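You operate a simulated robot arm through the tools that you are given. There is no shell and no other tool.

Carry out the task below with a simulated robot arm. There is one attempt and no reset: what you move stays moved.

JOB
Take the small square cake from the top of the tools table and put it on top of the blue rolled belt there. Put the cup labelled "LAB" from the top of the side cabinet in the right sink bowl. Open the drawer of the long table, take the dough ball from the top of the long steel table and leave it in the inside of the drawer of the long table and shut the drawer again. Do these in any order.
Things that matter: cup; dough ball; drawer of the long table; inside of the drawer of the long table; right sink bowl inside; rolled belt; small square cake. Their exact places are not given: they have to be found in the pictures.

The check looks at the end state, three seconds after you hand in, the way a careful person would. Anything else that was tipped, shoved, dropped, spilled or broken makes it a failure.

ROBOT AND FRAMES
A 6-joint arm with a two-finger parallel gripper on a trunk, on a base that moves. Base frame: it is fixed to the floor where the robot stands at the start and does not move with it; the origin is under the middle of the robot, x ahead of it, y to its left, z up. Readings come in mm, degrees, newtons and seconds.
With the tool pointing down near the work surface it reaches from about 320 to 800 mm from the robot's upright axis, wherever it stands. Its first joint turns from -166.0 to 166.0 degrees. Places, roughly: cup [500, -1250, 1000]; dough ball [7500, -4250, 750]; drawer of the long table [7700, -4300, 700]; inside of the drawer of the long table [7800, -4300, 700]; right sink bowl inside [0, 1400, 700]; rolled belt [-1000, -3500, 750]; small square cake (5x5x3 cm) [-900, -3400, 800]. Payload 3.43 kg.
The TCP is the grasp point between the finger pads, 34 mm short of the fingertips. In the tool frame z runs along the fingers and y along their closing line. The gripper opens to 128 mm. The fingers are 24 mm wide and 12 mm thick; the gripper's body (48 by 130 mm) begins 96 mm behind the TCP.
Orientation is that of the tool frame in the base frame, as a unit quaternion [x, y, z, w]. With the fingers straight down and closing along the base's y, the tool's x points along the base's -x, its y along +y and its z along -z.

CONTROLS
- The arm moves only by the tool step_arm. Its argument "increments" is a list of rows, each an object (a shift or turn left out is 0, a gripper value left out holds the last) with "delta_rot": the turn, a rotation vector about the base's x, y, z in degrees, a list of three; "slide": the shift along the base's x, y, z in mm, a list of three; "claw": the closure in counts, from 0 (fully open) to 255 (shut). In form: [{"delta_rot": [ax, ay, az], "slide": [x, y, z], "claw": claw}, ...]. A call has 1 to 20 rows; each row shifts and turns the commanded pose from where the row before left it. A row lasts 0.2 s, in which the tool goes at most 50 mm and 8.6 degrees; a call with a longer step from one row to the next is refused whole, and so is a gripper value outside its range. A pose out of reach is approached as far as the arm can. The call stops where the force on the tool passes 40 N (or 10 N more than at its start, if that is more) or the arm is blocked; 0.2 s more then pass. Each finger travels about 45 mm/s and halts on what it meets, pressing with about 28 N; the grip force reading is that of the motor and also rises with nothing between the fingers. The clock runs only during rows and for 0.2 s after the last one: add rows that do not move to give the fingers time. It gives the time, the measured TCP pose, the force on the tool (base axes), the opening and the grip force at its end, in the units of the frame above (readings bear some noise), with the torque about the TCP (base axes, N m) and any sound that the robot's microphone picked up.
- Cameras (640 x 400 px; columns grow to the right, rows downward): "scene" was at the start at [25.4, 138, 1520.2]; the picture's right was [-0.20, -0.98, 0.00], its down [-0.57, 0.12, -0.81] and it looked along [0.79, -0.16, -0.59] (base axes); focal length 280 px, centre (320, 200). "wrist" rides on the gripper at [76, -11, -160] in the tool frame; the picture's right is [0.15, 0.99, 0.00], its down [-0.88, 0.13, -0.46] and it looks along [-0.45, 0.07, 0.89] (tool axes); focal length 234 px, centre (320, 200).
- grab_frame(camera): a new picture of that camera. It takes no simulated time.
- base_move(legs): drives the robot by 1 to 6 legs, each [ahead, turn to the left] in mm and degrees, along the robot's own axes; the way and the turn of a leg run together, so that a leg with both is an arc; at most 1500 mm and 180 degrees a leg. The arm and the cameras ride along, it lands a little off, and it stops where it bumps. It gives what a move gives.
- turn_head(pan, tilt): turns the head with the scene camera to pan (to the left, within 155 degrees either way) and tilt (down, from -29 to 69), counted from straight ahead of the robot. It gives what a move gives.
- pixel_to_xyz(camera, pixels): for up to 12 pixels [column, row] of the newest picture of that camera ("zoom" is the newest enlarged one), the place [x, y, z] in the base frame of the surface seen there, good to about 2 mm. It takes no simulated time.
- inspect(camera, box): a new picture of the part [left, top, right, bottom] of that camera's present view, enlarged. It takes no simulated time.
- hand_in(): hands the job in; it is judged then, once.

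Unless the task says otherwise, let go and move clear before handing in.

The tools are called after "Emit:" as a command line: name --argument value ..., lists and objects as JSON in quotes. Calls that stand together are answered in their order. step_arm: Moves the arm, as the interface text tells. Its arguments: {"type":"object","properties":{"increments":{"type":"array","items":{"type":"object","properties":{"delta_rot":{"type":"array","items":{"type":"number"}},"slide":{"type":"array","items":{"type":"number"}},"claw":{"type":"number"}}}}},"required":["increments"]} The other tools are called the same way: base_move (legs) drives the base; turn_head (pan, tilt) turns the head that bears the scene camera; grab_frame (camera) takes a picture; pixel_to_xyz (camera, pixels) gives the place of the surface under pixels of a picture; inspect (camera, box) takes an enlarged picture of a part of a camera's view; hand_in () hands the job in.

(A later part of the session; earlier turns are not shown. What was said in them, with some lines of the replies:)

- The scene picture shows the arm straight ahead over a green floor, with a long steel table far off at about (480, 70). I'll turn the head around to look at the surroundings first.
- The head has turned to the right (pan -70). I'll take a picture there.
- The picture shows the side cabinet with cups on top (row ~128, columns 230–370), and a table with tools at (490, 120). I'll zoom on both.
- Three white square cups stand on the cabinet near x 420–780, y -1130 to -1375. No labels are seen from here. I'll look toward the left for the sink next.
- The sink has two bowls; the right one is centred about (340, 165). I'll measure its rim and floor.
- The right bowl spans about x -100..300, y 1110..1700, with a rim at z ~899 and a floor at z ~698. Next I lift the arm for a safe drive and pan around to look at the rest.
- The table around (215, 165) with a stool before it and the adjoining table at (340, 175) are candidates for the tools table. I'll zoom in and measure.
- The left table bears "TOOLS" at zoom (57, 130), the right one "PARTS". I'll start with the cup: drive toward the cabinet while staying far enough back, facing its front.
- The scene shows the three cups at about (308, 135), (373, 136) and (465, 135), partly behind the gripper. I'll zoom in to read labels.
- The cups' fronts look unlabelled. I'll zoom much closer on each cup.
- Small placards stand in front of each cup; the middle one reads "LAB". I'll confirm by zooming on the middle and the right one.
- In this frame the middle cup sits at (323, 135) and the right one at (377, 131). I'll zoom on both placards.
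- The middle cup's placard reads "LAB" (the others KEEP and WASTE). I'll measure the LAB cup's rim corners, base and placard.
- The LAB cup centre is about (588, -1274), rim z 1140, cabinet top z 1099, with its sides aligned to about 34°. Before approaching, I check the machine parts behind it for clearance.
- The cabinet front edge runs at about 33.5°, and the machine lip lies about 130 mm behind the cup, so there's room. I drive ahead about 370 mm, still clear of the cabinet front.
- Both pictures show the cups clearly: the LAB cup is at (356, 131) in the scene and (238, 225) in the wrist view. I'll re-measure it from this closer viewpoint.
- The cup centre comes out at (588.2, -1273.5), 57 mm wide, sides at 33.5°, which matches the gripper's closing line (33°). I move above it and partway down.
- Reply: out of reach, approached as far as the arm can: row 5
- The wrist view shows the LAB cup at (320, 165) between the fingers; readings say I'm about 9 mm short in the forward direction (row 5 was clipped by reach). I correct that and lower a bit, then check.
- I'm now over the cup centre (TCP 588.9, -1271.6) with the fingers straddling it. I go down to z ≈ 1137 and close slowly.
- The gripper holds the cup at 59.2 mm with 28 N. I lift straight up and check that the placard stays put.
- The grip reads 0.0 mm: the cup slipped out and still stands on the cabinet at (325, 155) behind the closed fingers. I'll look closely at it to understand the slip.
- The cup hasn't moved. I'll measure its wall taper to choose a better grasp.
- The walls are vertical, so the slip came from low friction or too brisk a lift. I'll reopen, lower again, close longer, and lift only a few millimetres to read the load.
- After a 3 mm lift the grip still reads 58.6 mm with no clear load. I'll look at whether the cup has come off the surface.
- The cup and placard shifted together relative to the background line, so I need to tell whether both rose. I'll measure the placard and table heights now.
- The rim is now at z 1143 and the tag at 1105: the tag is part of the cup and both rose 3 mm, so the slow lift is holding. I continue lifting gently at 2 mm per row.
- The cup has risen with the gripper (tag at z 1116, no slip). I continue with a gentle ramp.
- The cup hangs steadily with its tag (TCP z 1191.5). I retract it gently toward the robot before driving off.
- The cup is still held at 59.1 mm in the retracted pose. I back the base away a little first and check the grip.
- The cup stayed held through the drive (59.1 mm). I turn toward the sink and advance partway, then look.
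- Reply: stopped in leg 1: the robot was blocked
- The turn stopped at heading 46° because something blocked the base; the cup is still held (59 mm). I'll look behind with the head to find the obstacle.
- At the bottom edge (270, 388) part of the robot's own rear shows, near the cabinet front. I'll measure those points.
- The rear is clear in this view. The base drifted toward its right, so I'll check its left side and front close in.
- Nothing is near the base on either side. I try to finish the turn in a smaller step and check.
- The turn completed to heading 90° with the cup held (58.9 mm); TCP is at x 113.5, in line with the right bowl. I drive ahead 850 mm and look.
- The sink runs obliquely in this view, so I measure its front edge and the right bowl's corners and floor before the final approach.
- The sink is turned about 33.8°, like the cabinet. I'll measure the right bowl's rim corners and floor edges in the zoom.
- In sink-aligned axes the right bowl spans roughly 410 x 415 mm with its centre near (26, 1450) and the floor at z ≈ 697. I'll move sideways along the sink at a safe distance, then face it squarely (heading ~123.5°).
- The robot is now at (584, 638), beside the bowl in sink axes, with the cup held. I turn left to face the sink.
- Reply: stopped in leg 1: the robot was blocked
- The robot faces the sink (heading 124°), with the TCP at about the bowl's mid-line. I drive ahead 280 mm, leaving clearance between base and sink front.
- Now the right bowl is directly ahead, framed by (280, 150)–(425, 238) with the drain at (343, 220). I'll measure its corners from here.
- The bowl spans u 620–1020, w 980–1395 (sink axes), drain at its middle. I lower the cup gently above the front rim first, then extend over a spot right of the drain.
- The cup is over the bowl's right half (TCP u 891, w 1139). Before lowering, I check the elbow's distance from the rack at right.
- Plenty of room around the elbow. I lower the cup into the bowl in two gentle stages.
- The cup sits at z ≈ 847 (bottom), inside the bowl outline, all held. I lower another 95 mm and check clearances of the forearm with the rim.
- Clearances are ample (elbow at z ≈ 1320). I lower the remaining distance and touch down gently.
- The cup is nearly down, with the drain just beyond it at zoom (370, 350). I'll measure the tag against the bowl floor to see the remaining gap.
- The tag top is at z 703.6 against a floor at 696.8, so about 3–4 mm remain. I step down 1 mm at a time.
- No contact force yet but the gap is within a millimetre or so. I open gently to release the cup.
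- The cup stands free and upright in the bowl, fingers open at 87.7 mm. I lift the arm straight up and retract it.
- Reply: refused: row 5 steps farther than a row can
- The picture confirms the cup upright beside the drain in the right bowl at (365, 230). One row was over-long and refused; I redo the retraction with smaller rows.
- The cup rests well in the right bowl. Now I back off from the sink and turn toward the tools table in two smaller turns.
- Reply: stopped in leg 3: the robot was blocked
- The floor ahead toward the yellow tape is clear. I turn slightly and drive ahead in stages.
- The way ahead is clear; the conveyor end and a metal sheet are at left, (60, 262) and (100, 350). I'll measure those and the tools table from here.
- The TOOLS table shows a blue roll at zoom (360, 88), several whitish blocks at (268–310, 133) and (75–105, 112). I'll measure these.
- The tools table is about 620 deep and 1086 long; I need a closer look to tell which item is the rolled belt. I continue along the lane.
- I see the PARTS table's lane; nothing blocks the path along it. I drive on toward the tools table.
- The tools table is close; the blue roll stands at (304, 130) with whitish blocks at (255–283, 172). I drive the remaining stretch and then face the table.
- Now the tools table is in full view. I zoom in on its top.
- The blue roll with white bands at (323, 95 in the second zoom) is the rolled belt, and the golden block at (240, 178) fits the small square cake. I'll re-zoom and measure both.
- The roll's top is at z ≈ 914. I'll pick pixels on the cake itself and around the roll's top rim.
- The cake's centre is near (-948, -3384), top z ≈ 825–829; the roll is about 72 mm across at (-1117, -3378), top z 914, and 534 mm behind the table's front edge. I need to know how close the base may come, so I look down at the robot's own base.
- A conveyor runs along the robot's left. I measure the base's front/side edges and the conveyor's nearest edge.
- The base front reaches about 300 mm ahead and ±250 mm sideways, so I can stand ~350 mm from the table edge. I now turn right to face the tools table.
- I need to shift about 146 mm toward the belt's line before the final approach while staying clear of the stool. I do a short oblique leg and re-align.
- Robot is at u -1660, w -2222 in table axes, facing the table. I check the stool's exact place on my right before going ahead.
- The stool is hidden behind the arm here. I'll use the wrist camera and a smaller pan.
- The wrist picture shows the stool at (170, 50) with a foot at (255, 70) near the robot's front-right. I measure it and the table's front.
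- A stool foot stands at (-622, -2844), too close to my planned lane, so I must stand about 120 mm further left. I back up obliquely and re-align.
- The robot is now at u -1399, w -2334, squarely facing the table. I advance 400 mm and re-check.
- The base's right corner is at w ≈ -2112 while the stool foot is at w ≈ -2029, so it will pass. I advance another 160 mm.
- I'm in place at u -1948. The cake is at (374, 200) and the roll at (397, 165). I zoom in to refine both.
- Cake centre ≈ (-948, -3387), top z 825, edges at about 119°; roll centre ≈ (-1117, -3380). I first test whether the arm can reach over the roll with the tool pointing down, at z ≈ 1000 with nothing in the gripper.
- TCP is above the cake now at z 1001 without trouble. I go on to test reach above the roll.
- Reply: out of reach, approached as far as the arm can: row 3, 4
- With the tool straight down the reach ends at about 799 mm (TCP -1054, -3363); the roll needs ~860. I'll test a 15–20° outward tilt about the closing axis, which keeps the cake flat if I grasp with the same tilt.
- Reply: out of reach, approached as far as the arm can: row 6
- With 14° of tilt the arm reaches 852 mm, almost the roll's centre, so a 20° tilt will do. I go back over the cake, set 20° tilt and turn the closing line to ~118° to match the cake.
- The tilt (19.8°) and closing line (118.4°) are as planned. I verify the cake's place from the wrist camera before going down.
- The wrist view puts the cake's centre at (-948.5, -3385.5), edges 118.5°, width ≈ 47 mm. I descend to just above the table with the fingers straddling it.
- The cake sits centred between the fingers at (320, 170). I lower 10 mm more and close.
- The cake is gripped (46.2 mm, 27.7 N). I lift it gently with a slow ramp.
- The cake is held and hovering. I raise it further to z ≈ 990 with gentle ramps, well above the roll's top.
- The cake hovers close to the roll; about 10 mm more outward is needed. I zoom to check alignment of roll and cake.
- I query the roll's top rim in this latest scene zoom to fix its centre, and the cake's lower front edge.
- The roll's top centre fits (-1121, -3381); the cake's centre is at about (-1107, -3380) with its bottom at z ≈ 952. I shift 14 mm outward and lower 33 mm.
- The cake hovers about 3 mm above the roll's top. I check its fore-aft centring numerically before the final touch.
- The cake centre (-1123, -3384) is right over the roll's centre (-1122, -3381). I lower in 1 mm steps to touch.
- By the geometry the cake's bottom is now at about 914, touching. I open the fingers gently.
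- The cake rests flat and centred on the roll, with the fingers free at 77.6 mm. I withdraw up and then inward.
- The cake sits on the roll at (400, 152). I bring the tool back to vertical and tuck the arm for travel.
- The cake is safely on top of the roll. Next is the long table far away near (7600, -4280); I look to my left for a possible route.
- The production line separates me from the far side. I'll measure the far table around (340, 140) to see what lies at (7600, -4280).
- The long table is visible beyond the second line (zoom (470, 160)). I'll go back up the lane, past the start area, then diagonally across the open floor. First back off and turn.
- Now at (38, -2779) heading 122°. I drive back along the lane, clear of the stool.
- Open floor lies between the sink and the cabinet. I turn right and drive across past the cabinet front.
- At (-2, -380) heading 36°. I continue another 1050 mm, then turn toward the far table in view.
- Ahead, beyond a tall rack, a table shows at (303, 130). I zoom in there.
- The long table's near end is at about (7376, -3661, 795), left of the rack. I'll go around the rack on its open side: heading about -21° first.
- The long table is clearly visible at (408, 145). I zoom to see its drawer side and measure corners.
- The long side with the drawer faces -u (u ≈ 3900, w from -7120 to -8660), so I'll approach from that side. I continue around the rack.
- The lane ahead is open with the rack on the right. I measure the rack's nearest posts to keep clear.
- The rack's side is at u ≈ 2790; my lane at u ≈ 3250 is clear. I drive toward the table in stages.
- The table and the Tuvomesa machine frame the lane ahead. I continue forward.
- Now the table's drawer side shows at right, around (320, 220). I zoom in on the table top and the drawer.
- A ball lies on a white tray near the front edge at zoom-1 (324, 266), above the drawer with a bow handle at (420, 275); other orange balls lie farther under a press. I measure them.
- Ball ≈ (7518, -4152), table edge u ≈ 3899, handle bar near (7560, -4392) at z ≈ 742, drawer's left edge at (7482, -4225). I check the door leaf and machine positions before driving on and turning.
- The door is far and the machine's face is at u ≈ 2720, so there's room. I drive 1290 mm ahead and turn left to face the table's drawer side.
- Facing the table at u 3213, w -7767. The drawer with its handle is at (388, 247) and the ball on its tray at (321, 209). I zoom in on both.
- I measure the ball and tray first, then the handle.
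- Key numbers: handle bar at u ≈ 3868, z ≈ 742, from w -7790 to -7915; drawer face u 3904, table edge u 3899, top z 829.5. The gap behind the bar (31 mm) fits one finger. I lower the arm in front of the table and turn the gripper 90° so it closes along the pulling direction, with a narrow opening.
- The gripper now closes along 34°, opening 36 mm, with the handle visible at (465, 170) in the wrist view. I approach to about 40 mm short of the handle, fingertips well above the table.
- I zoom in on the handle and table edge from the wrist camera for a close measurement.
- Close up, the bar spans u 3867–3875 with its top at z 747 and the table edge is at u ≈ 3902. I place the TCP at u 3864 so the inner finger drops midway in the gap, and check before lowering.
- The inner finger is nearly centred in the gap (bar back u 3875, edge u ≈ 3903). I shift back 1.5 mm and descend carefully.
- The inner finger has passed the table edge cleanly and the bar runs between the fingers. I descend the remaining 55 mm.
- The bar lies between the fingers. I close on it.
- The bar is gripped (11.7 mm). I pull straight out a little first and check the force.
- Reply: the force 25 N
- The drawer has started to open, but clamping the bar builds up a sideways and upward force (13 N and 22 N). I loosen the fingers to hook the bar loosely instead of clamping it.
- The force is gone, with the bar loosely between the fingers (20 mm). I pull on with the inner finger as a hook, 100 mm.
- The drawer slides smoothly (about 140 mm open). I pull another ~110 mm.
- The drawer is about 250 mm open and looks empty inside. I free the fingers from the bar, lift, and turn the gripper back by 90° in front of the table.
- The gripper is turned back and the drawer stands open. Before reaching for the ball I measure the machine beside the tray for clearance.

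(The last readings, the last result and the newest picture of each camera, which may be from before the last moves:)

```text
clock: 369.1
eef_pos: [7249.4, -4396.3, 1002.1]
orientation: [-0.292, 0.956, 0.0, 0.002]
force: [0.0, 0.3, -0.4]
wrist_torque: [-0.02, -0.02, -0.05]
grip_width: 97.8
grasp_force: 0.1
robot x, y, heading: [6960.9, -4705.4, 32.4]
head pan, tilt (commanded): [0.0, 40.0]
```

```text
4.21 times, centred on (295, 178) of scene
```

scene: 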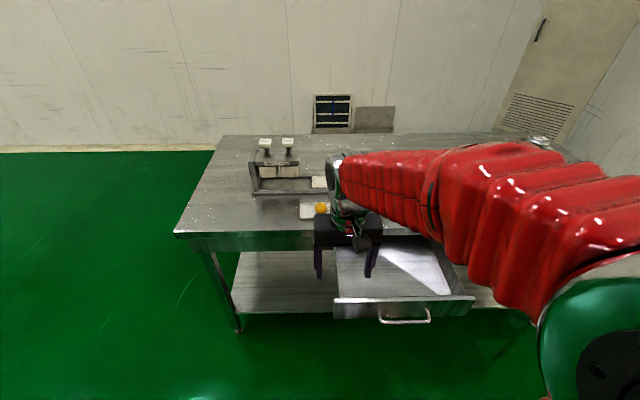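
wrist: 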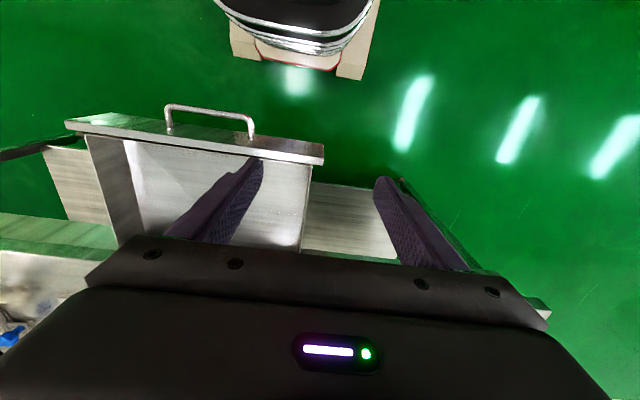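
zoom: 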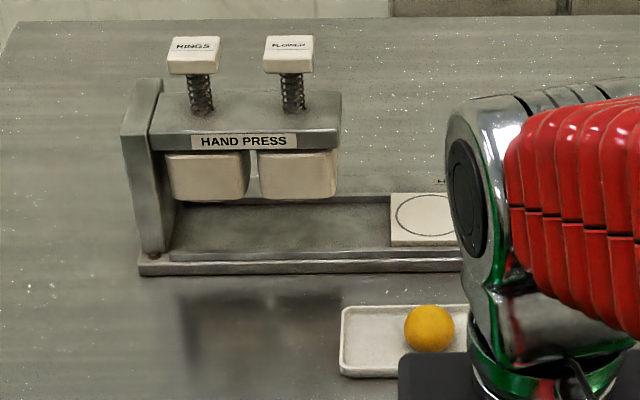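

The hand press stands well behind the ball (u ≥ 4084), leaving room. I move above the ball at z ≈ 1000.

Emit:
step_arm --increments '[{"slide": [33, 28, 0]}, {"slide": [33, 28, 0]}, {"slide": [33, 28, 0]}, {"slide": [33, 28, 0]}, {"slide": [33, 28, -5]}, {"slide": [33, 28, -10]}, {"slide": [33, 28, -15]}, {"slide": [33, 28, -20]}, {}]'

Emit:
grab_frame --camera "wrist"

Emit:
grab_frame --camera "scene"

```text
clock: 371.1
eef_pos: [7514.0, -4170.9, 950.4]
orientation: [-0.291, 0.957, 0.0, 0.003]
force: [0.4, -0.9, 0.0]
wrist_torque: [0.0, 0.01, 0.04]
grip_width: 98.1
grasp_force: 0.0
robot x, y, heading: [6963.5, -4703.1, 32.5]
head pan, tilt (commanded): [0.0, 40.0]
```

```text
taken
```

wrist: 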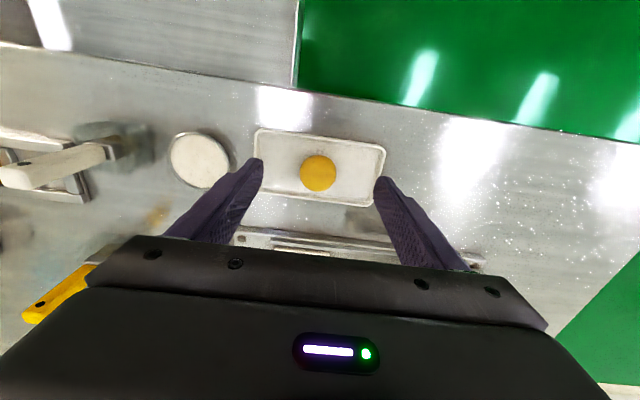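

```text
taken
```

scene: 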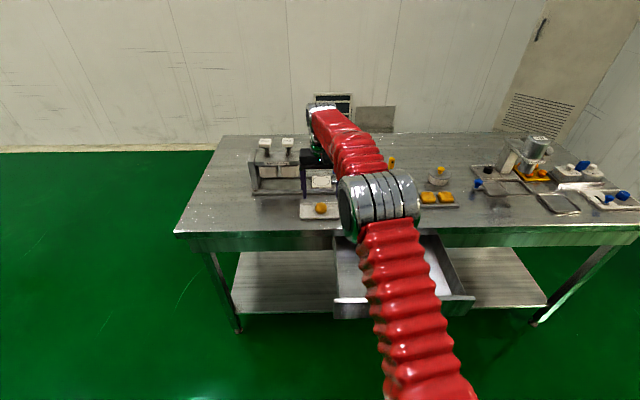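

The ball is at (318, 173) in the wrist view, between the fingers. I measure it and the tray's edges closely.

Emit:
inspect --camera "wrist" --box '[240, 115, 400, 215]'

Emit:
pixel_to_xyz --camera "zoom" --pixels '[[312, 232], [312, 165], [312, 298], [248, 232], [378, 232], [200, 200], [440, 220], [312, 320], [75, 60], [575, 130], [540, 345], [90, 170]]'

```text
4.00 times, centred on (320, 165) of wrist
```

zoom: 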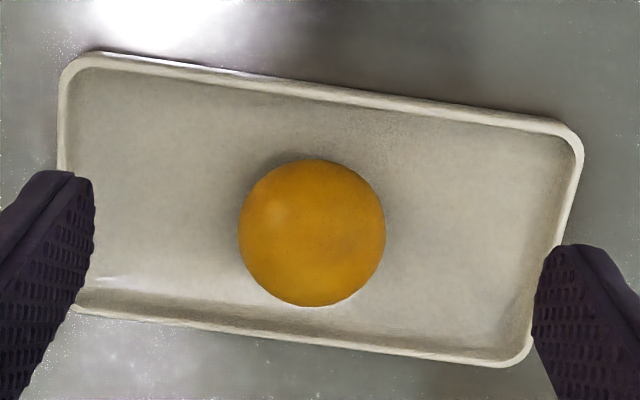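

```text
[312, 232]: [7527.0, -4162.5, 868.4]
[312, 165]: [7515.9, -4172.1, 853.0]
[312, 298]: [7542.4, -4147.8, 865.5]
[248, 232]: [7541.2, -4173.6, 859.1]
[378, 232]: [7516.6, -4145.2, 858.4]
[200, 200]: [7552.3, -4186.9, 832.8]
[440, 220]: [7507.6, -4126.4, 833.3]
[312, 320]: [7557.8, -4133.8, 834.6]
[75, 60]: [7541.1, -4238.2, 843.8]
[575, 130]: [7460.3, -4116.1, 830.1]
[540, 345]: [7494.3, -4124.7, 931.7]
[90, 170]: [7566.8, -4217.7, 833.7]
```

The ball's centre is at about (7528.5, -4160.5), radius ~20 mm, tray floor z 833. I narrow the opening to 84 mm so the fingers fit inside the tray, centre over the ball and descend.

Emit:
step_arm --increments '[{"slide": [7.5, 5.2, 0], "claw": 88}, {"slide": [7, 5.2, -10]}, {"slide": [0, 0, -15]}, {"slide": [0, 0, -15]}, {}]'

Emit:
grab_frame --camera "wrist"

```text
clock: 372.3
eef_pos: [7529.5, -4162.8, 910.5]
orientation: [-0.291, 0.957, -0.001, 0.003]
force: [0.0, 0.5, -0.3]
wrist_torque: [0.04, 0.01, 0.0]
grip_width: 83.7
grasp_force: 0.1
robot x, y, heading: [6964.6, -4704.7, 32.3]
head pan, tilt (commanded): [0.0, 40.0]
```

```text
taken
```

wrist: 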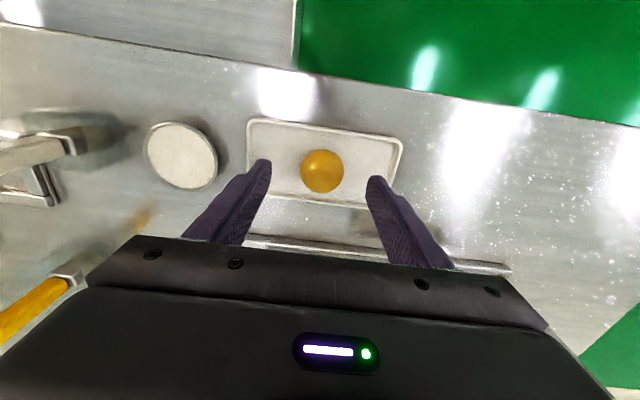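

The ball at (322, 172) is centred between the fingertips (262 and 378). I descend to z ≈ 871 inside the tray.

Emit:
step_arm --increments '[{"slide": [-0.5, 1, -12]}, {"slide": [0, 0, -12]}, {"slide": [0, 0, -9]}, {"slide": [0, 0, -6]}, {}]'

Emit:
inspect --camera "wrist" --box '[220, 100, 420, 260]'

```text
clock: 373.5
eef_pos: [7528.0, -4161.2, 871.8]
orientation: [-0.29, 0.957, 0.0, 0.003]
force: [-0.7, 0.2, 0.6]
wrist_torque: [-0.01, -0.02, -0.01]
grip_width: 83.8
grasp_force: 0.0
robot x, y, heading: [6962.8, -4704.9, 32.4]
head pan, tilt (commanded): [0.0, 40.0]
```

```text
2.50 times, centred on (320, 180) of wrist
```

zoom: 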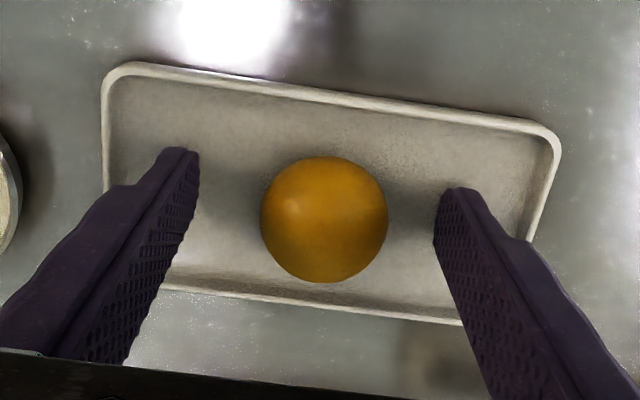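

Everything is aligned and inside the tray. I close on the ball.

Emit:
step_arm --increments '[{"claw": 255}, {}, {}, {}, {}, {}, {}]'

Emit:
inspect --camera "wrist" --box '[220, 100, 420, 260]'

```text
clock: 375.1
eef_pos: [7528.0, -4161.9, 872.1]
orientation: [-0.291, 0.957, 0.0, 0.002]
force: [-0.6, -0.2, 0.2]
wrist_torque: [0.01, 0.03, 0.03]
grip_width: 41.9
grasp_force: 28.3
robot x, y, heading: [6963.4, -4701.3, 32.6]
head pan, tilt (commanded): [0.0, 40.0]
```

```text
2.50 times, centred on (320, 180) of wrist
```

zoom: 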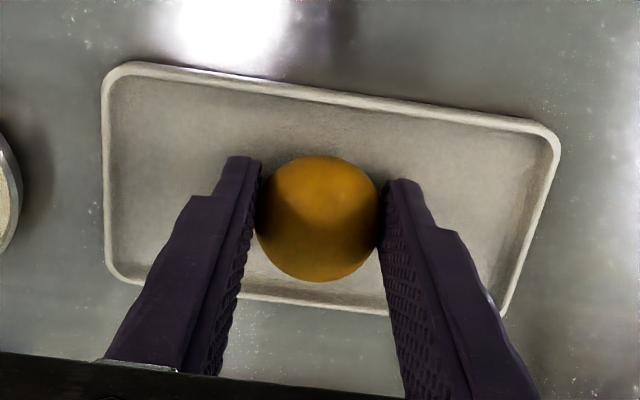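

The ball is held at 41.9 mm with 28 N. I lift slowly with a gentle ramp.

Emit:
step_arm --increments '[{"slide": [0, 0, 1]}, {"slide": [0, 0, 1]}, {"slide": [0, 0, 2]}, {"slide": [0, 0, 3]}, {"slide": [0, 0, 4]}, {"slide": [0, 0, 5]}, {"slide": [0, 0, 6]}, {"slide": [0, 0, 7]}, {"slide": [0, 0, 8]}, {"slide": [0, 0, 8]}, {"slide": [0, 0, 8]}, {"slide": [0, 0, 6]}, {"slide": [0, 0, 4]}, {"slide": [0, 0, 2]}, {}]'

Emit:
grab_frame --camera "wrist"

```text
clock: 378.3
eef_pos: [7528.5, -4162.0, 938.0]
orientation: [-0.291, 0.957, 0.0, 0.003]
force: [0.1, -0.8, -0.5]
wrist_torque: [0.05, 0.0, -0.01]
grip_width: 41.6
grasp_force: 28.0
robot x, y, heading: [6964.9, -4702.7, 32.6]
head pan, tilt (commanded): [0.0, 40.0]
```

```text
taken
```

wrist: 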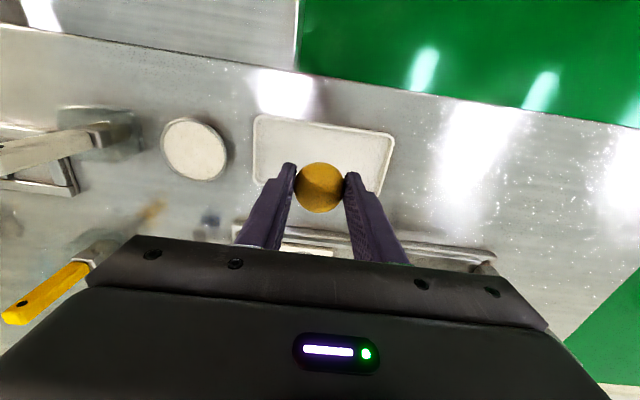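

The ball hangs securely above its tray. I retreat gently from over the table, then sideways to above the open drawer.

Emit:
step_arm --increments '[{"slide": [-3.3, -2.2, 2]}, {"slide": [-6.7, -4.4, 3]}, {"slide": [-10, -6.6, 3]}, {"slide": [-12.5, -8.3, 3]}, {"slide": [-12.5, -8.3, 3]}, {"slide": [-12.5, -8.3, 3]}, {"slide": [-12.5, -8.3, 2]}, {"slide": [-12.5, -8.3, 1]}, {"slide": [-12.5, -8.3, 0]}, {"slide": [-12.5, -8.3, 0]}, {"slide": [-12.5, -8.3, 0]}, {"slide": [-12.5, -8.3, 0]}, {"slide": [-12.5, -8.3, 0]}, {"slide": [-9.2, -6.1, 0]}, {"slide": [-5, -3.3, 0]}, {"slide": [-1.7, -1.1, 0]}, {}]'

Emit:
step_arm --increments '[{"slide": [2.2, -3.3, 0]}, {"slide": [4.4, -6.7, 0]}, {"slide": [6.6, -10, 0]}, {"slide": [8.3, -12.5, 0]}, {"slide": [8.3, -12.5, 0]}, {"slide": [8.3, -12.5, 0]}, {"slide": [8.3, -12.5, 0]}, {"slide": [8.3, -12.5, 0]}, {"slide": [8.3, -12.5, 0]}, {"slide": [8.3, -12.5, 0]}, {"slide": [8.3, -12.5, 0]}, {"slide": [8.3, -12.5, 0]}, {"slide": [8.3, -12.5, 0]}, {"slide": [6.1, -9.2, 0]}, {"slide": [3.3, -5, 0]}, {"slide": [1.1, -1.7, 0]}, {}]'

Emit:
grab_frame --camera "wrist"

Emit:
grab_frame --camera "scene"

```text
clock: 381.9
eef_pos: [7366.4, -4269.8, 957.9]
orientation: [-0.29, 0.957, 0.0, 0.001]
force: [-0.3, 0.2, -1.5]
wrist_torque: [0.02, -0.01, 0.0]
grip_width: 41.5
grasp_force: 28.3
robot x, y, heading: [6963.0, -4704.7, 32.5]
head pan, tilt (commanded): [0.0, 40.0]
```

```text
clock: 385.5
eef_pos: [7475.0, -4432.1, 957.5]
orientation: [-0.29, 0.957, -0.001, 0.002]
force: [0.5, 0.0, -0.1]
wrist_torque: [0.03, 0.01, 0.02]
grip_width: 41.2
grasp_force: 27.8
robot x, y, heading: [6962.3, -4704.8, 32.4]
head pan, tilt (commanded): [0.0, 40.0]
```

```text
taken
```

wrist: 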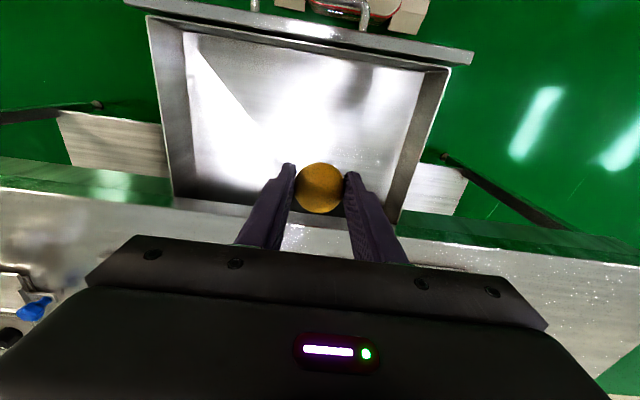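

```text
taken
```

scene: 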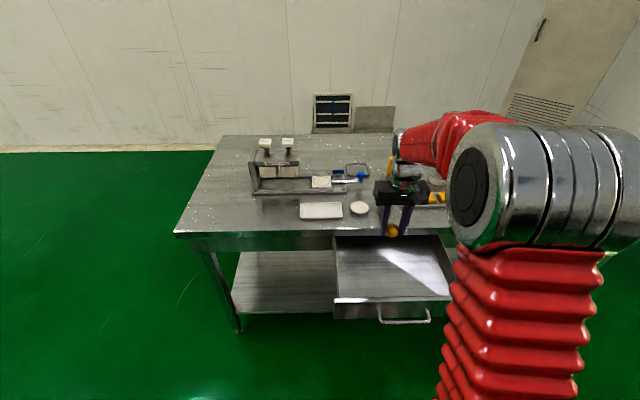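

The ball hangs over the open drawer. I measure the drawer's floor, walls and front panel from the wrist view.

Emit:
pixel_to_xyz --camera "wrist" --pixels '[[300, 100], [260, 150], [210, 60], [410, 85], [180, 100], [435, 110], [300, 30], [300, 45], [240, 200], [400, 215], [360, 150], [150, 20]]'

```text
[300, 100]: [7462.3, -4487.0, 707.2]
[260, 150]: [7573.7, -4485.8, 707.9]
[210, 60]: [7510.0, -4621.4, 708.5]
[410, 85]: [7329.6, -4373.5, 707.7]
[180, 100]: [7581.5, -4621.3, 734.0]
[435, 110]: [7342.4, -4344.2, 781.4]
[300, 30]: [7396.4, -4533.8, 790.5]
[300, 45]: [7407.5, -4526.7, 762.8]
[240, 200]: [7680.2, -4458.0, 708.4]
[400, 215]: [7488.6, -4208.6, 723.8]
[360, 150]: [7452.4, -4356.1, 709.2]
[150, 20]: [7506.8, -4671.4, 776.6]
```

Drawer floor is z 708; interior spans w -7676…-8039 and from u 3679 inward; my TCP is at u 3788, w -7823. I lower the ball gently to just above the floor.

Emit:
step_arm --increments '[{"slide": [0, 0, -3]}, {"slide": [0, 0, -7]}, {"slide": [0, 0, -11]}, {"slide": [0, 0, -14]}, {"slide": [0, 0, -14]}, {"slide": [0, 0, -14]}, {"slide": [0, 0, -14]}, {"slide": [0, 0, -14]}, {"slide": [0, 0, -14]}, {"slide": [0, 0, -14]}, {"slide": [0, 0, -14]}, {"slide": [0, 0, -14]}, {"slide": [0, 0, -14]}, {"slide": [0, 0, -14]}, {"slide": [0, 0, -12]}, {"slide": [0, 0, -8]}, {"slide": [0, 0, -5]}, {"slide": [0, 0, -3]}, {"slide": [0, 0, -1.5]}, {}]'

Emit:
inspect --camera "wrist" --box '[220, 100, 420, 260]'

Emit:
grab_frame --camera "scene"

```text
clock: 389.7
eef_pos: [7474.7, -4431.2, 753.3]
orientation: [-0.291, 0.957, 0.0, 0.001]
force: [-0.9, -0.5, -0.2]
wrist_torque: [0.01, 0.0, -0.01]
grip_width: 41.1
grasp_force: 27.6
robot x, y, heading: [6963.9, -4703.8, 32.5]
head pan, tilt (commanded): [0.0, 40.0]
```

```text
2.50 times, centred on (320, 180) of wrist
```

zoom: 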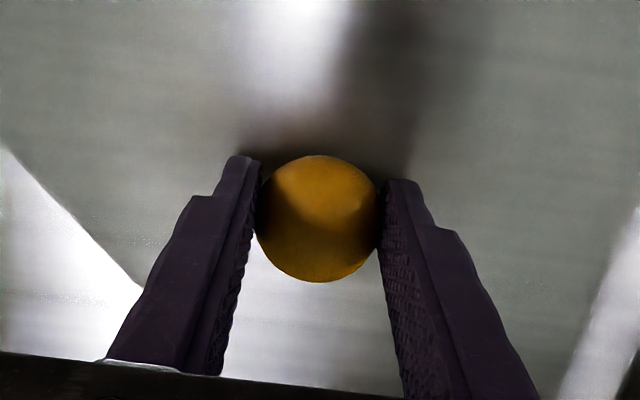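

```text
taken
```

scene: 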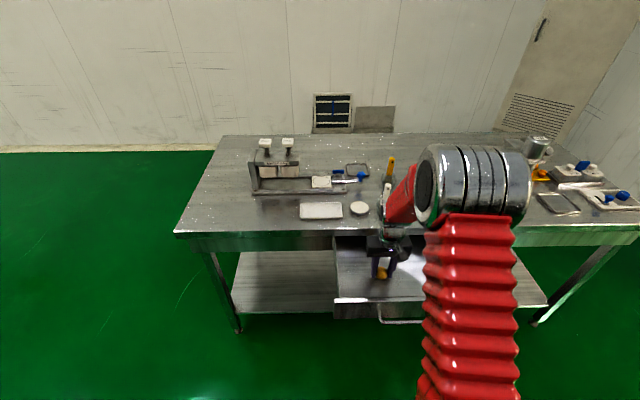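

About 5 mm remain to the drawer floor. I lower slowly and then open the fingers gently.

Emit:
step_arm --increments '[{"slide": [0, 0, -2]}, {"slide": [0, 0, -1.5]}, {"slide": [0, 0, -1.5]}, {}]'

Emit:
step_arm --increments '[{"claw": 168}, {}, {"claw": 160}, {}, {"claw": 140}, {}, {"claw": 110}, {}, {}]'

Emit:
inspect --camera "wrist" --box '[220, 100, 420, 260]'

```text
clock: 390.7
eef_pos: [7474.9, -4429.3, 747.9]
orientation: [-0.29, 0.957, 0.001, 0.002]
force: [-0.3, 0.4, -1.2]
wrist_torque: [-0.02, 0.01, 0.0]
grip_width: 41.4
grasp_force: 27.5
robot x, y, heading: [6965.2, -4704.7, 32.3]
head pan, tilt (commanded): [0.0, 40.0]
```

```text
clock: 392.7
eef_pos: [7474.6, -4429.7, 747.0]
orientation: [-0.291, 0.957, -0.001, 0.002]
force: [0.4, 0.0, 0.6]
wrist_torque: [-0.01, -0.01, -0.01]
grip_width: 73.0
grasp_force: 0.1
robot x, y, heading: [6959.8, -4702.2, 32.4]
head pan, tilt (commanded): [0.0, 40.0]
```

```text
2.50 times, centred on (320, 180) of wrist
```

zoom: 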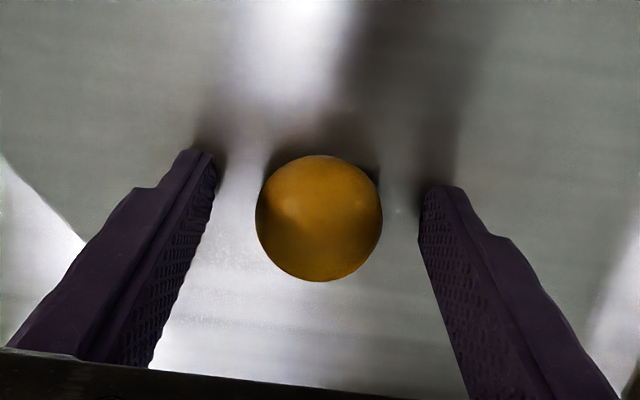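

The ball rests on the drawer floor, released. I lift straight out of the drawer.

Emit:
step_arm --increments '[{"slide": [0, 0, 8]}, {"slide": [0, 0, 15]}, {"slide": [0, 0, 25]}, {"slide": [0, 0, 40]}, {"slide": [0, 0, 45]}, {"slide": [0, 0, 45]}, {"slide": [0, 0, 40]}, {}]'

Emit:
grab_frame --camera "wrist"

```text
clock: 394.5
eef_pos: [7473.9, -4428.6, 966.1]
orientation: [-0.29, 0.957, -0.001, 0.002]
force: [-0.6, -0.4, 0.4]
wrist_torque: [0.01, 0.0, -0.02]
grip_width: 72.8
grasp_force: 0.1
robot x, y, heading: [6965.9, -4703.6, 32.6]
head pan, tilt (commanded): [0.0, 40.0]
```

```text
taken
```

wrist: 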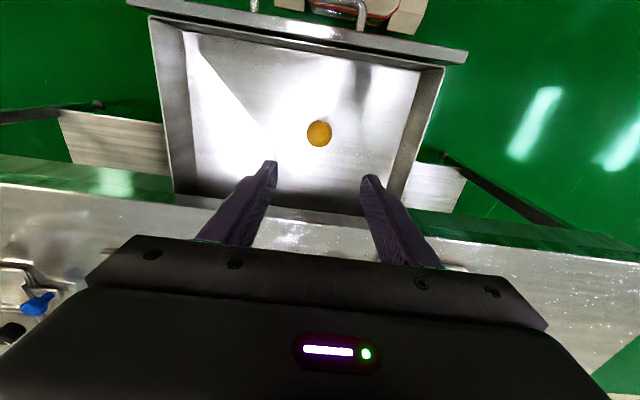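

The ball sits in the drawer at (319, 133). To shut it, I'll close the fingers and push the handle bar from outside; first I move in front of the handle, still high.

Emit:
step_arm --increments '[{"slide": [-30, -28, 0], "claw": 255}, {"slide": [-30, -28, 0]}, {"slide": [-30, -28, 0]}, {"slide": [-30, -28, 0]}, {"slide": [-30, -28, 0]}, {}, {}, {}]'

Emit:
grab_frame --camera "wrist"

Emit:
grab_frame --camera "scene"

```text
clock: 396.3
eef_pos: [7324.4, -4572.1, 969.8]
orientation: [-0.289, 0.957, 0.0, 0.002]
force: [-0.4, 0.3, -0.2]
wrist_torque: [-0.01, -0.02, 0.0]
grip_width: 0.0
grasp_force: 28.3
robot x, y, heading: [6961.6, -4697.3, 32.7]
head pan, tilt (commanded): [0.0, 40.0]
```

```text
taken
```

wrist: 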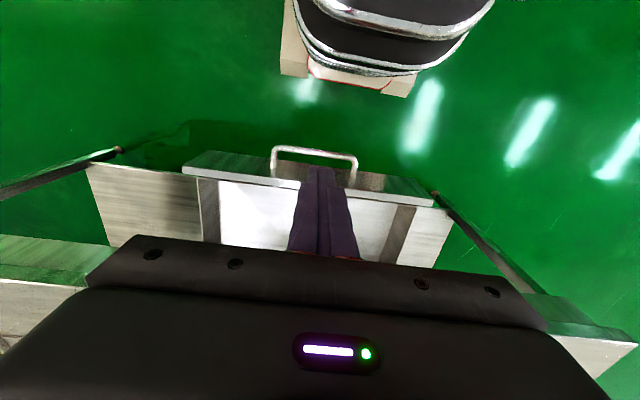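

```text
taken
```

scene: 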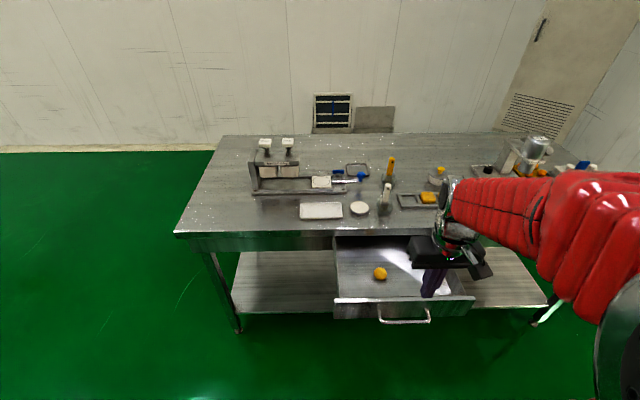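

I measure the handle bar's present place from the wrist view.

Emit:
pixel_to_xyz --camera "wrist" --pixels '[[285, 148], [300, 149], [315, 151], [335, 154], [348, 157], [274, 165], [355, 172], [240, 160], [400, 185], [250, 175]]'

```text
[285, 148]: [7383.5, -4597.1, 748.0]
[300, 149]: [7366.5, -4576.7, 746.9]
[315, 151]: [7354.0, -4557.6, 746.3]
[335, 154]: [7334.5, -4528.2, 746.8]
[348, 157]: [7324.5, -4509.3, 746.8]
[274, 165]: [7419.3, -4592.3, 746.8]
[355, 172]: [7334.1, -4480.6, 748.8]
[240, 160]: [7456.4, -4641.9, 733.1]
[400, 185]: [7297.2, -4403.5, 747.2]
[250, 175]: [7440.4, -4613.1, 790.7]
```

The bar is at u ≈ 3619, and my closed fingers are at u 3585, w -7856, in front of its middle. I lower in front of the bar to z ≈ 760.

Emit:
step_arm --increments '[{"slide": [0, 0, -35]}, {"slide": [0, 0, -40]}, {"slide": [0, 0, -40]}, {"slide": [0, 0, -40]}, {"slide": [0, 0, -30]}, {"slide": [0, 0, -18]}, {"slide": [0, 0, -7]}, {}]'

Emit:
grab_frame --camera "wrist"

Emit:
grab_frame --camera "scene"

```text
clock: 398.1
eef_pos: [7322.0, -4571.2, 756.2]
orientation: [-0.291, 0.957, 0.001, 0.002]
force: [-0.1, -0.5, -0.2]
wrist_torque: [0.03, 0.01, -0.04]
grip_width: 0.0
grasp_force: 27.7
robot x, y, heading: [6963.1, -4702.0, 32.4]
head pan, tilt (commanded): [0.0, 40.0]
```

```text
taken
```

wrist: 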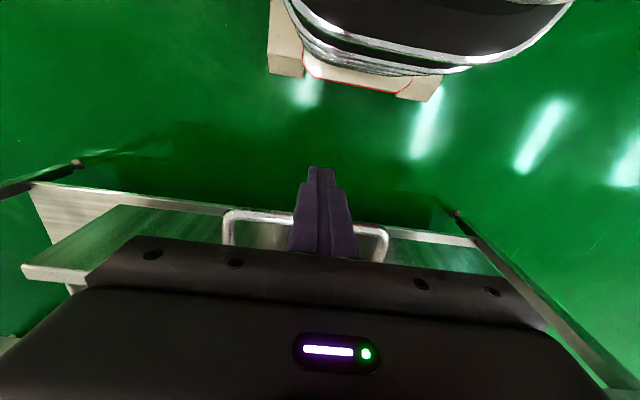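

```text
taken
```

scene: 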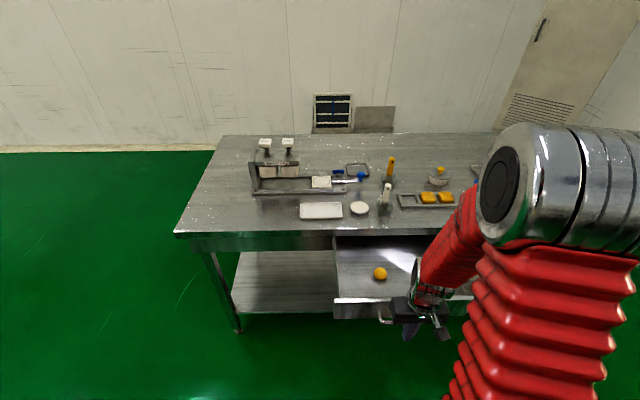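

The closed fingers stand right in front of the bar. I push inward slowly for the first 120 mm.

Emit:
step_arm --increments '[{"slide": [4.2, 2.8, 0]}, {"slide": [5, 3.3, 0]}, {"slide": [5, 3.3, 0]}, {"slide": [5, 3.3, 0]}, {"slide": [5.8, 3.9, 0]}, {"slide": [6.7, 4.4, 0]}, {"slide": [6.7, 4.4, 0]}, {"slide": [6.7, 4.4, 0]}, {"slide": [6.7, 4.4, 0]}, {"slide": [6.7, 4.4, 0]}, {"slide": [6.7, 4.4, 0]}, {"slide": [6.7, 4.4, 0]}, {"slide": [6.7, 4.4, 0]}, {"slide": [6.7, 4.4, 0]}, {"slide": [6.7, 4.4, 0]}, {"slide": [6.7, 4.4, 0]}, {"slide": [5, 3.3, 0]}, {}]'

Emit:
grab_frame --camera "wrist"

Emit:
grab_frame --camera "scene"

```text
clock: 401.9
eef_pos: [7428.5, -4502.1, 755.3]
orientation: [-0.29, 0.957, 0.0, 0.002]
force: [0.8, -0.3, -0.8]
wrist_torque: [-0.01, -0.02, 0.0]
grip_width: 0.2
grasp_force: 27.8
robot x, y, heading: [6961.1, -4703.1, 32.2]
head pan, tilt (commanded): [0.0, 40.0]
```

```text
taken
```

wrist: 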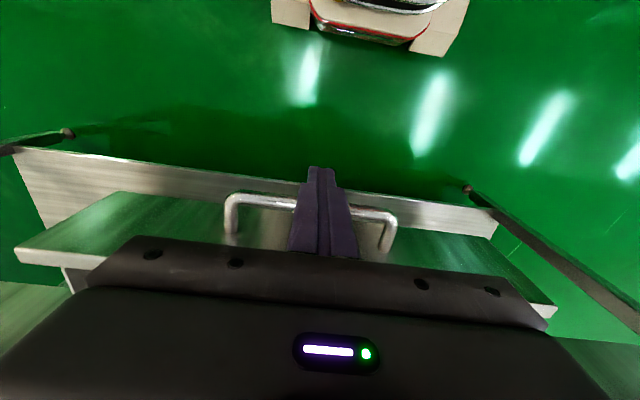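

```text
taken
```

scene: 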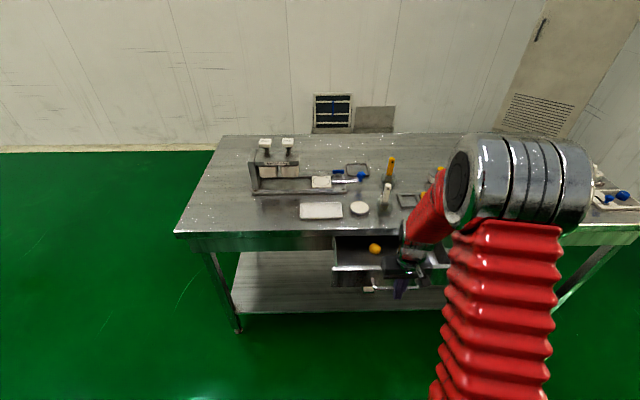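

The drawer moves in with the ball inside (scene (375, 249)). TCP is at u 3710; about 144 mm remain. I push another ~115 mm.

Emit:
step_arm --increments '[{"slide": [5, 3.3, 0]}, {"slide": [6.7, 4.4, 0]}, {"slide": [6.7, 4.4, 0]}, {"slide": [6.7, 4.4, 0]}, {"slide": [6.7, 4.4, 0]}, {"slide": [6.7, 4.4, 0]}, {"slide": [6.7, 4.4, 0]}, {"slide": [6.7, 4.4, 0]}, {"slide": [6.7, 4.4, 0]}, {"slide": [6.7, 4.4, 0]}, {"slide": [6.7, 4.4, 0]}, {"slide": [6.7, 4.4, 0]}, {"slide": [6.7, 4.4, 0]}, {"slide": [5.8, 3.9, 0]}, {"slide": [4.2, 2.8, 0]}, {}]'

Emit:
grab_frame --camera "wrist"

Emit:
grab_frame --camera "scene"

```text
clock: 405.3
eef_pos: [7524.7, -4438.0, 756.1]
orientation: [-0.291, 0.957, -0.001, 0.001]
force: [0.4, -0.4, -0.2]
wrist_torque: [0.04, 0.0, 0.01]
grip_width: 0.0
grasp_force: 27.5
robot x, y, heading: [6963.4, -4702.1, 32.5]
head pan, tilt (commanded): [0.0, 40.0]
```

```text
taken
```

wrist: 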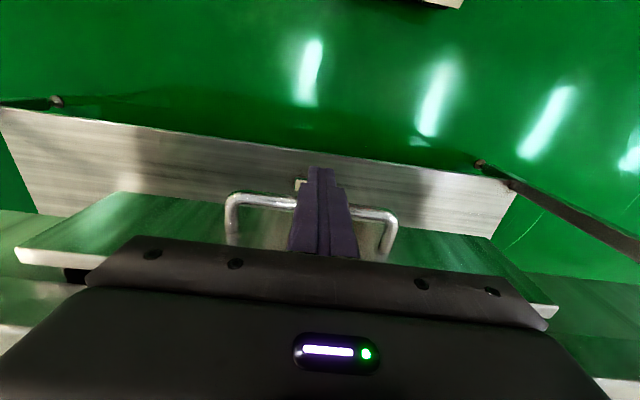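

```text
taken
```

scene: 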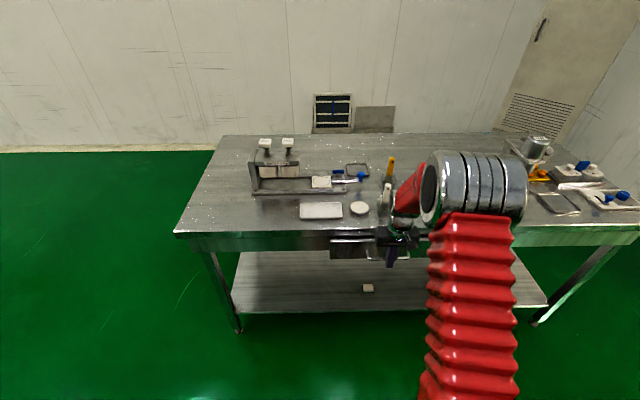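

About 28 mm remain. I push in 4 mm steps until it meets its stop.

Emit:
step_arm --increments '[{"slide": [3.3, 2.2, 0]}, {"slide": [3.3, 2.2, 0]}, {"slide": [3.3, 2.2, 0]}, {"slide": [3.3, 2.2, 0]}, {"slide": [3.3, 2.2, 0]}, {"slide": [2.5, 1.7, 0]}, {"slide": [1.7, 1.1, 0]}, {}]'

Emit:
inspect --camera "scene" --box '[320, 215, 450, 265]'

Emit:
grab_frame --camera "wrist"

```text
clock: 407.1
eef_pos: [7544.3, -4425.4, 755.6]
orientation: [-0.29, 0.957, 0.0, 0.001]
force: [-0.5, 0.2, -0.5]
wrist_torque: [0.02, -0.01, 0.0]
grip_width: 0.0
grasp_force: 27.7
robot x, y, heading: [6963.2, -4703.7, 32.5]
head pan, tilt (commanded): [0.0, 40.0]
```

```text
4.92 times, centred on (385, 240) of scene
```

zoom: 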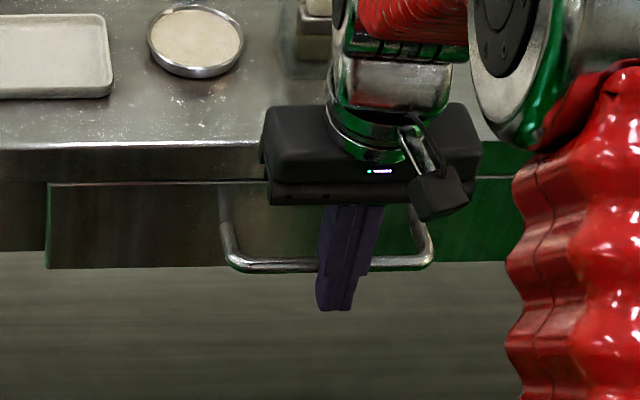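

```text
taken
```

wrist: 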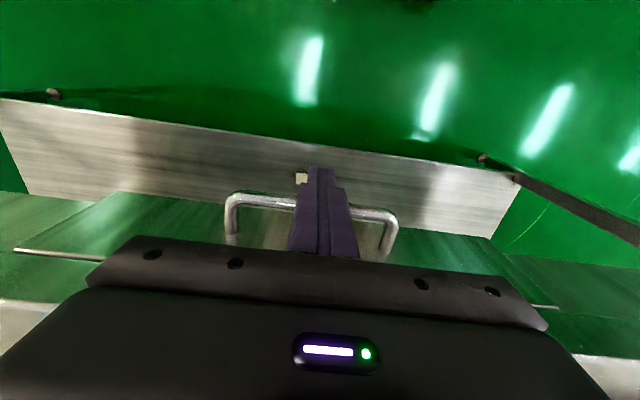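

The drawer looks nearly flush. I measure the drawer face against its original u ≈ 3904.

Emit:
pixel_to_xyz --camera "zoom" --pixels '[[120, 225], [100, 205], [180, 225], [52, 225], [250, 264], [400, 262], [25, 220], [120, 160], [470, 220], [180, 250]]'

```text
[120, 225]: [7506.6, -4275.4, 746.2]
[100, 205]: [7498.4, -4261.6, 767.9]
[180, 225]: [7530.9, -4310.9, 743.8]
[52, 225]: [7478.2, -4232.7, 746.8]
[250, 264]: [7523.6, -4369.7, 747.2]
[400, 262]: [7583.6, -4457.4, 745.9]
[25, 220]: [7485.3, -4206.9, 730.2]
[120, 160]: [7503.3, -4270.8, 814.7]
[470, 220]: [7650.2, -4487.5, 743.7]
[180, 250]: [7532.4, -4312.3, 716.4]
```

The face is at u ≈ 3901, about 2 mm short of its original place. I push a few millimetres more in small steps.

Emit:
step_arm --increments '[{"slide": [1.25, 0.83, 0]}, {"slide": [1.25, 0.83, 0]}, {"slide": [1.25, 0.83, 0]}, {"slide": [1.25, 0.83, 0]}, {}]'

Emit:
inspect --camera "scene" --box '[320, 215, 450, 265]'

Emit:
pixel_to_xyz --camera "zoom" --pixels '[[120, 225], [100, 205], [180, 225], [52, 225], [250, 264], [400, 262], [25, 220], [120, 160], [470, 220], [180, 250]]'

```text
clock: 408.3
eef_pos: [7545.8, -4423.8, 754.2]
orientation: [-0.291, 0.957, -0.001, -0.001]
force: [-24.4, -15.9, 2.5]
wrist_torque: [-0.32, 0.19, 0.07]
grip_width: 0.1
grasp_force: 27.9
robot x, y, heading: [6967.3, -4700.9, 32.7]
head pan, tilt (commanded): [0.0, 40.0]
```

```text
4.92 times, centred on (385, 240) of scene
```

zoom: 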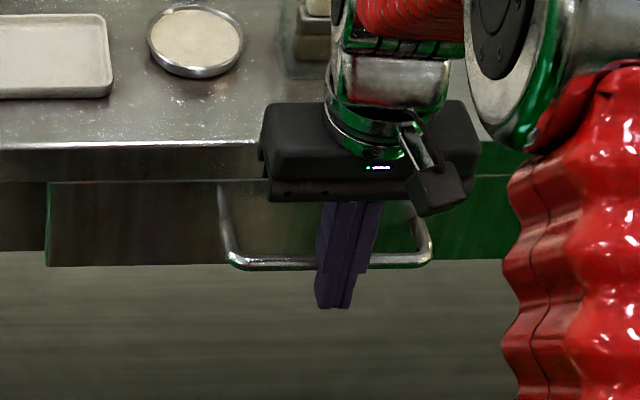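

```text
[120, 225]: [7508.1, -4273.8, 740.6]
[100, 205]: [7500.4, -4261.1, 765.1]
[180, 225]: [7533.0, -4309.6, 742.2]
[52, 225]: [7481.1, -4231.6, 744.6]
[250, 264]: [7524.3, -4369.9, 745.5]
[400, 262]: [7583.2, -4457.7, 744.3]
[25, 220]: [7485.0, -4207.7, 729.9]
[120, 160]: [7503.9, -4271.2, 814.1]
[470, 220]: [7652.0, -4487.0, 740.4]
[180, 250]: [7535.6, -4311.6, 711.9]
```

A 29 N reaction shows the drawer is at its stop; the face is back at u ≈ 3903. I back off and raise the arm.

Emit:
step_arm --increments '[{"slide": [-3.3, -2.2, 0]}, {"slide": [-8.3, -5.5, 0]}, {"slide": [-25, -16.6, 0]}, {"slide": [-35, -23, 0]}, {"slide": [-35, -23, 0]}, {"slide": [-35, -23, 10]}, {"slide": [0, 0, 45]}, {"slide": [0, 0, 45]}, {"slide": [0, 0, 45]}, {"slide": [0, 0, 45]}, {"slide": [0, 0, 45]}, {"slide": [0, 0, 45]}, {"claw": 128}, {}]'

Emit:
grab_frame --camera "scene"

Emit:
inspect --camera "scene" --box '[300, 195, 460, 270]'

```text
clock: 411.3
eef_pos: [7410.1, -4514.9, 1038.4]
orientation: [-0.29, 0.957, 0.0, 0.003]
force: [0.1, -0.9, 0.0]
wrist_torque: [0.01, 0.02, -0.02]
grip_width: 50.6
grasp_force: 0.0
robot x, y, heading: [6960.9, -4703.9, 32.4]
head pan, tilt (commanded): [0.0, 40.0]
```

```text
taken
```

scene: 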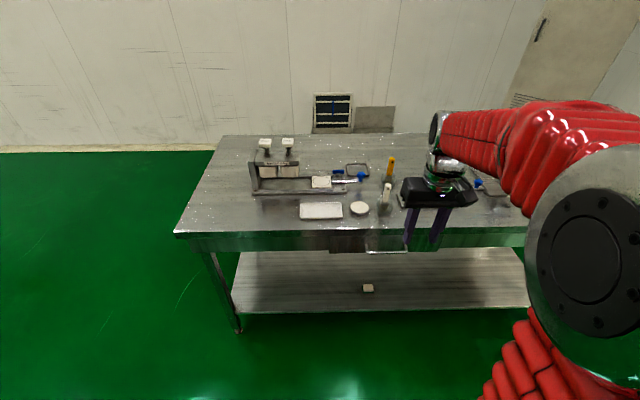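

```text
4.00 times, centred on (380, 232) of scene
```

zoom: 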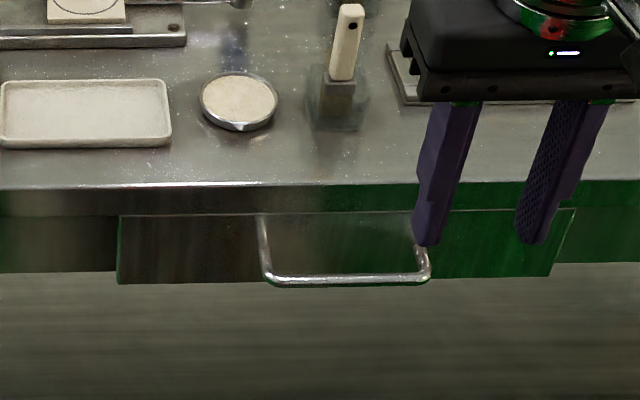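

The drawer is shut with the ball inside, and the tray, dish and tools on top are unmoved. I retract the arm fully clear before handing in.

Emit:
step_arm --increments '[{"slide": [-20, -13, 35]}, {"slide": [-20, -13, 35]}, {"slide": [-15, -10, 35]}, {"slide": [0, 0, 40]}, {"slide": [0, 0, 40]}, {}, {}]'

Emit:
grab_frame --camera "scene"

Emit:
inspect --camera "scene" --box '[320, 215, 450, 265]'

Emit:
pixel_to_xyz --camera "zoom" --pixels '[[120, 225], [180, 225], [520, 225], [250, 264], [330, 264], [400, 262]]'

```text
clock: 412.9
eef_pos: [7354.1, -4550.2, 1222.0]
orientation: [-0.291, 0.957, 0.0, 0.001]
force: [-0.1, -0.3, -0.5]
wrist_torque: [0.01, -0.01, 0.01]
grip_width: 63.5
grasp_force: 0.0
robot x, y, heading: [6965.4, -4703.1, 32.5]
head pan, tilt (commanded): [0.0, 40.0]
```

```text
taken
```

scene: 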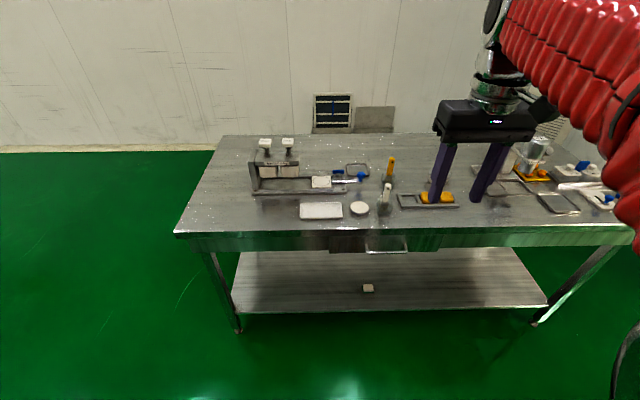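

```text
4.92 times, centred on (385, 240) of scene
```

zoom: 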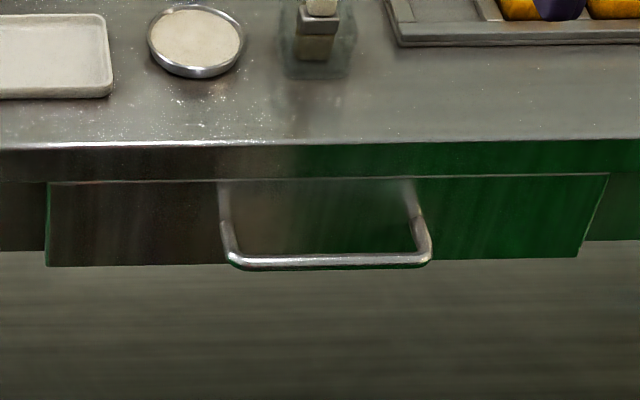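

```text
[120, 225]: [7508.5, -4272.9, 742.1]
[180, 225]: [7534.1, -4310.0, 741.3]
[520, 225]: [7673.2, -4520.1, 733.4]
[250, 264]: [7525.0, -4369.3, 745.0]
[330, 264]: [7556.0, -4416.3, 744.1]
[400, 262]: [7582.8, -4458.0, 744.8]
```

The drawer face is back exactly where it was at the start (7508.5, -4272.9 against 7508.4, -4272.9), and everything on the table is in its original place. I last saw the cup standing in the right bowl and the cake on the roll. All three jobs are done and the arm is clear, so I hand in.

Emit:
hand_in

```text
The job is handed in.
```

All three jobs are finished and handed in; I have not seen the result of the check. The arm was clear and the gripper empty at the end.

- **Cup:** The "LAB" cup stands upright in the right sink bowl, beside the drain. It slipped out of the gripper on the first lift and settled back in its place on the cabinet; a slower second lift held. The placard with its name is fixed to the cup, so it came along.
- **Cake:** The small square cake sits flat and centred on top of the blue rolled belt. The roll was too far for a straight-down reach, so I gripped and placed the cake with the tool tilted about 20 degrees.
- **Dough ball and drawer:** The dough ball is inside the long table's drawer, and the drawer is shut. Its face measured back at its starting position.

Three base turns stopped early with a "blocked" message. I looked around after the first and saw nothing near the robot. I checked only ahead after the other two, and nothing I could see had been moved.

I last saw the cup and cake right after placing each one and did not go back to look before handing in.
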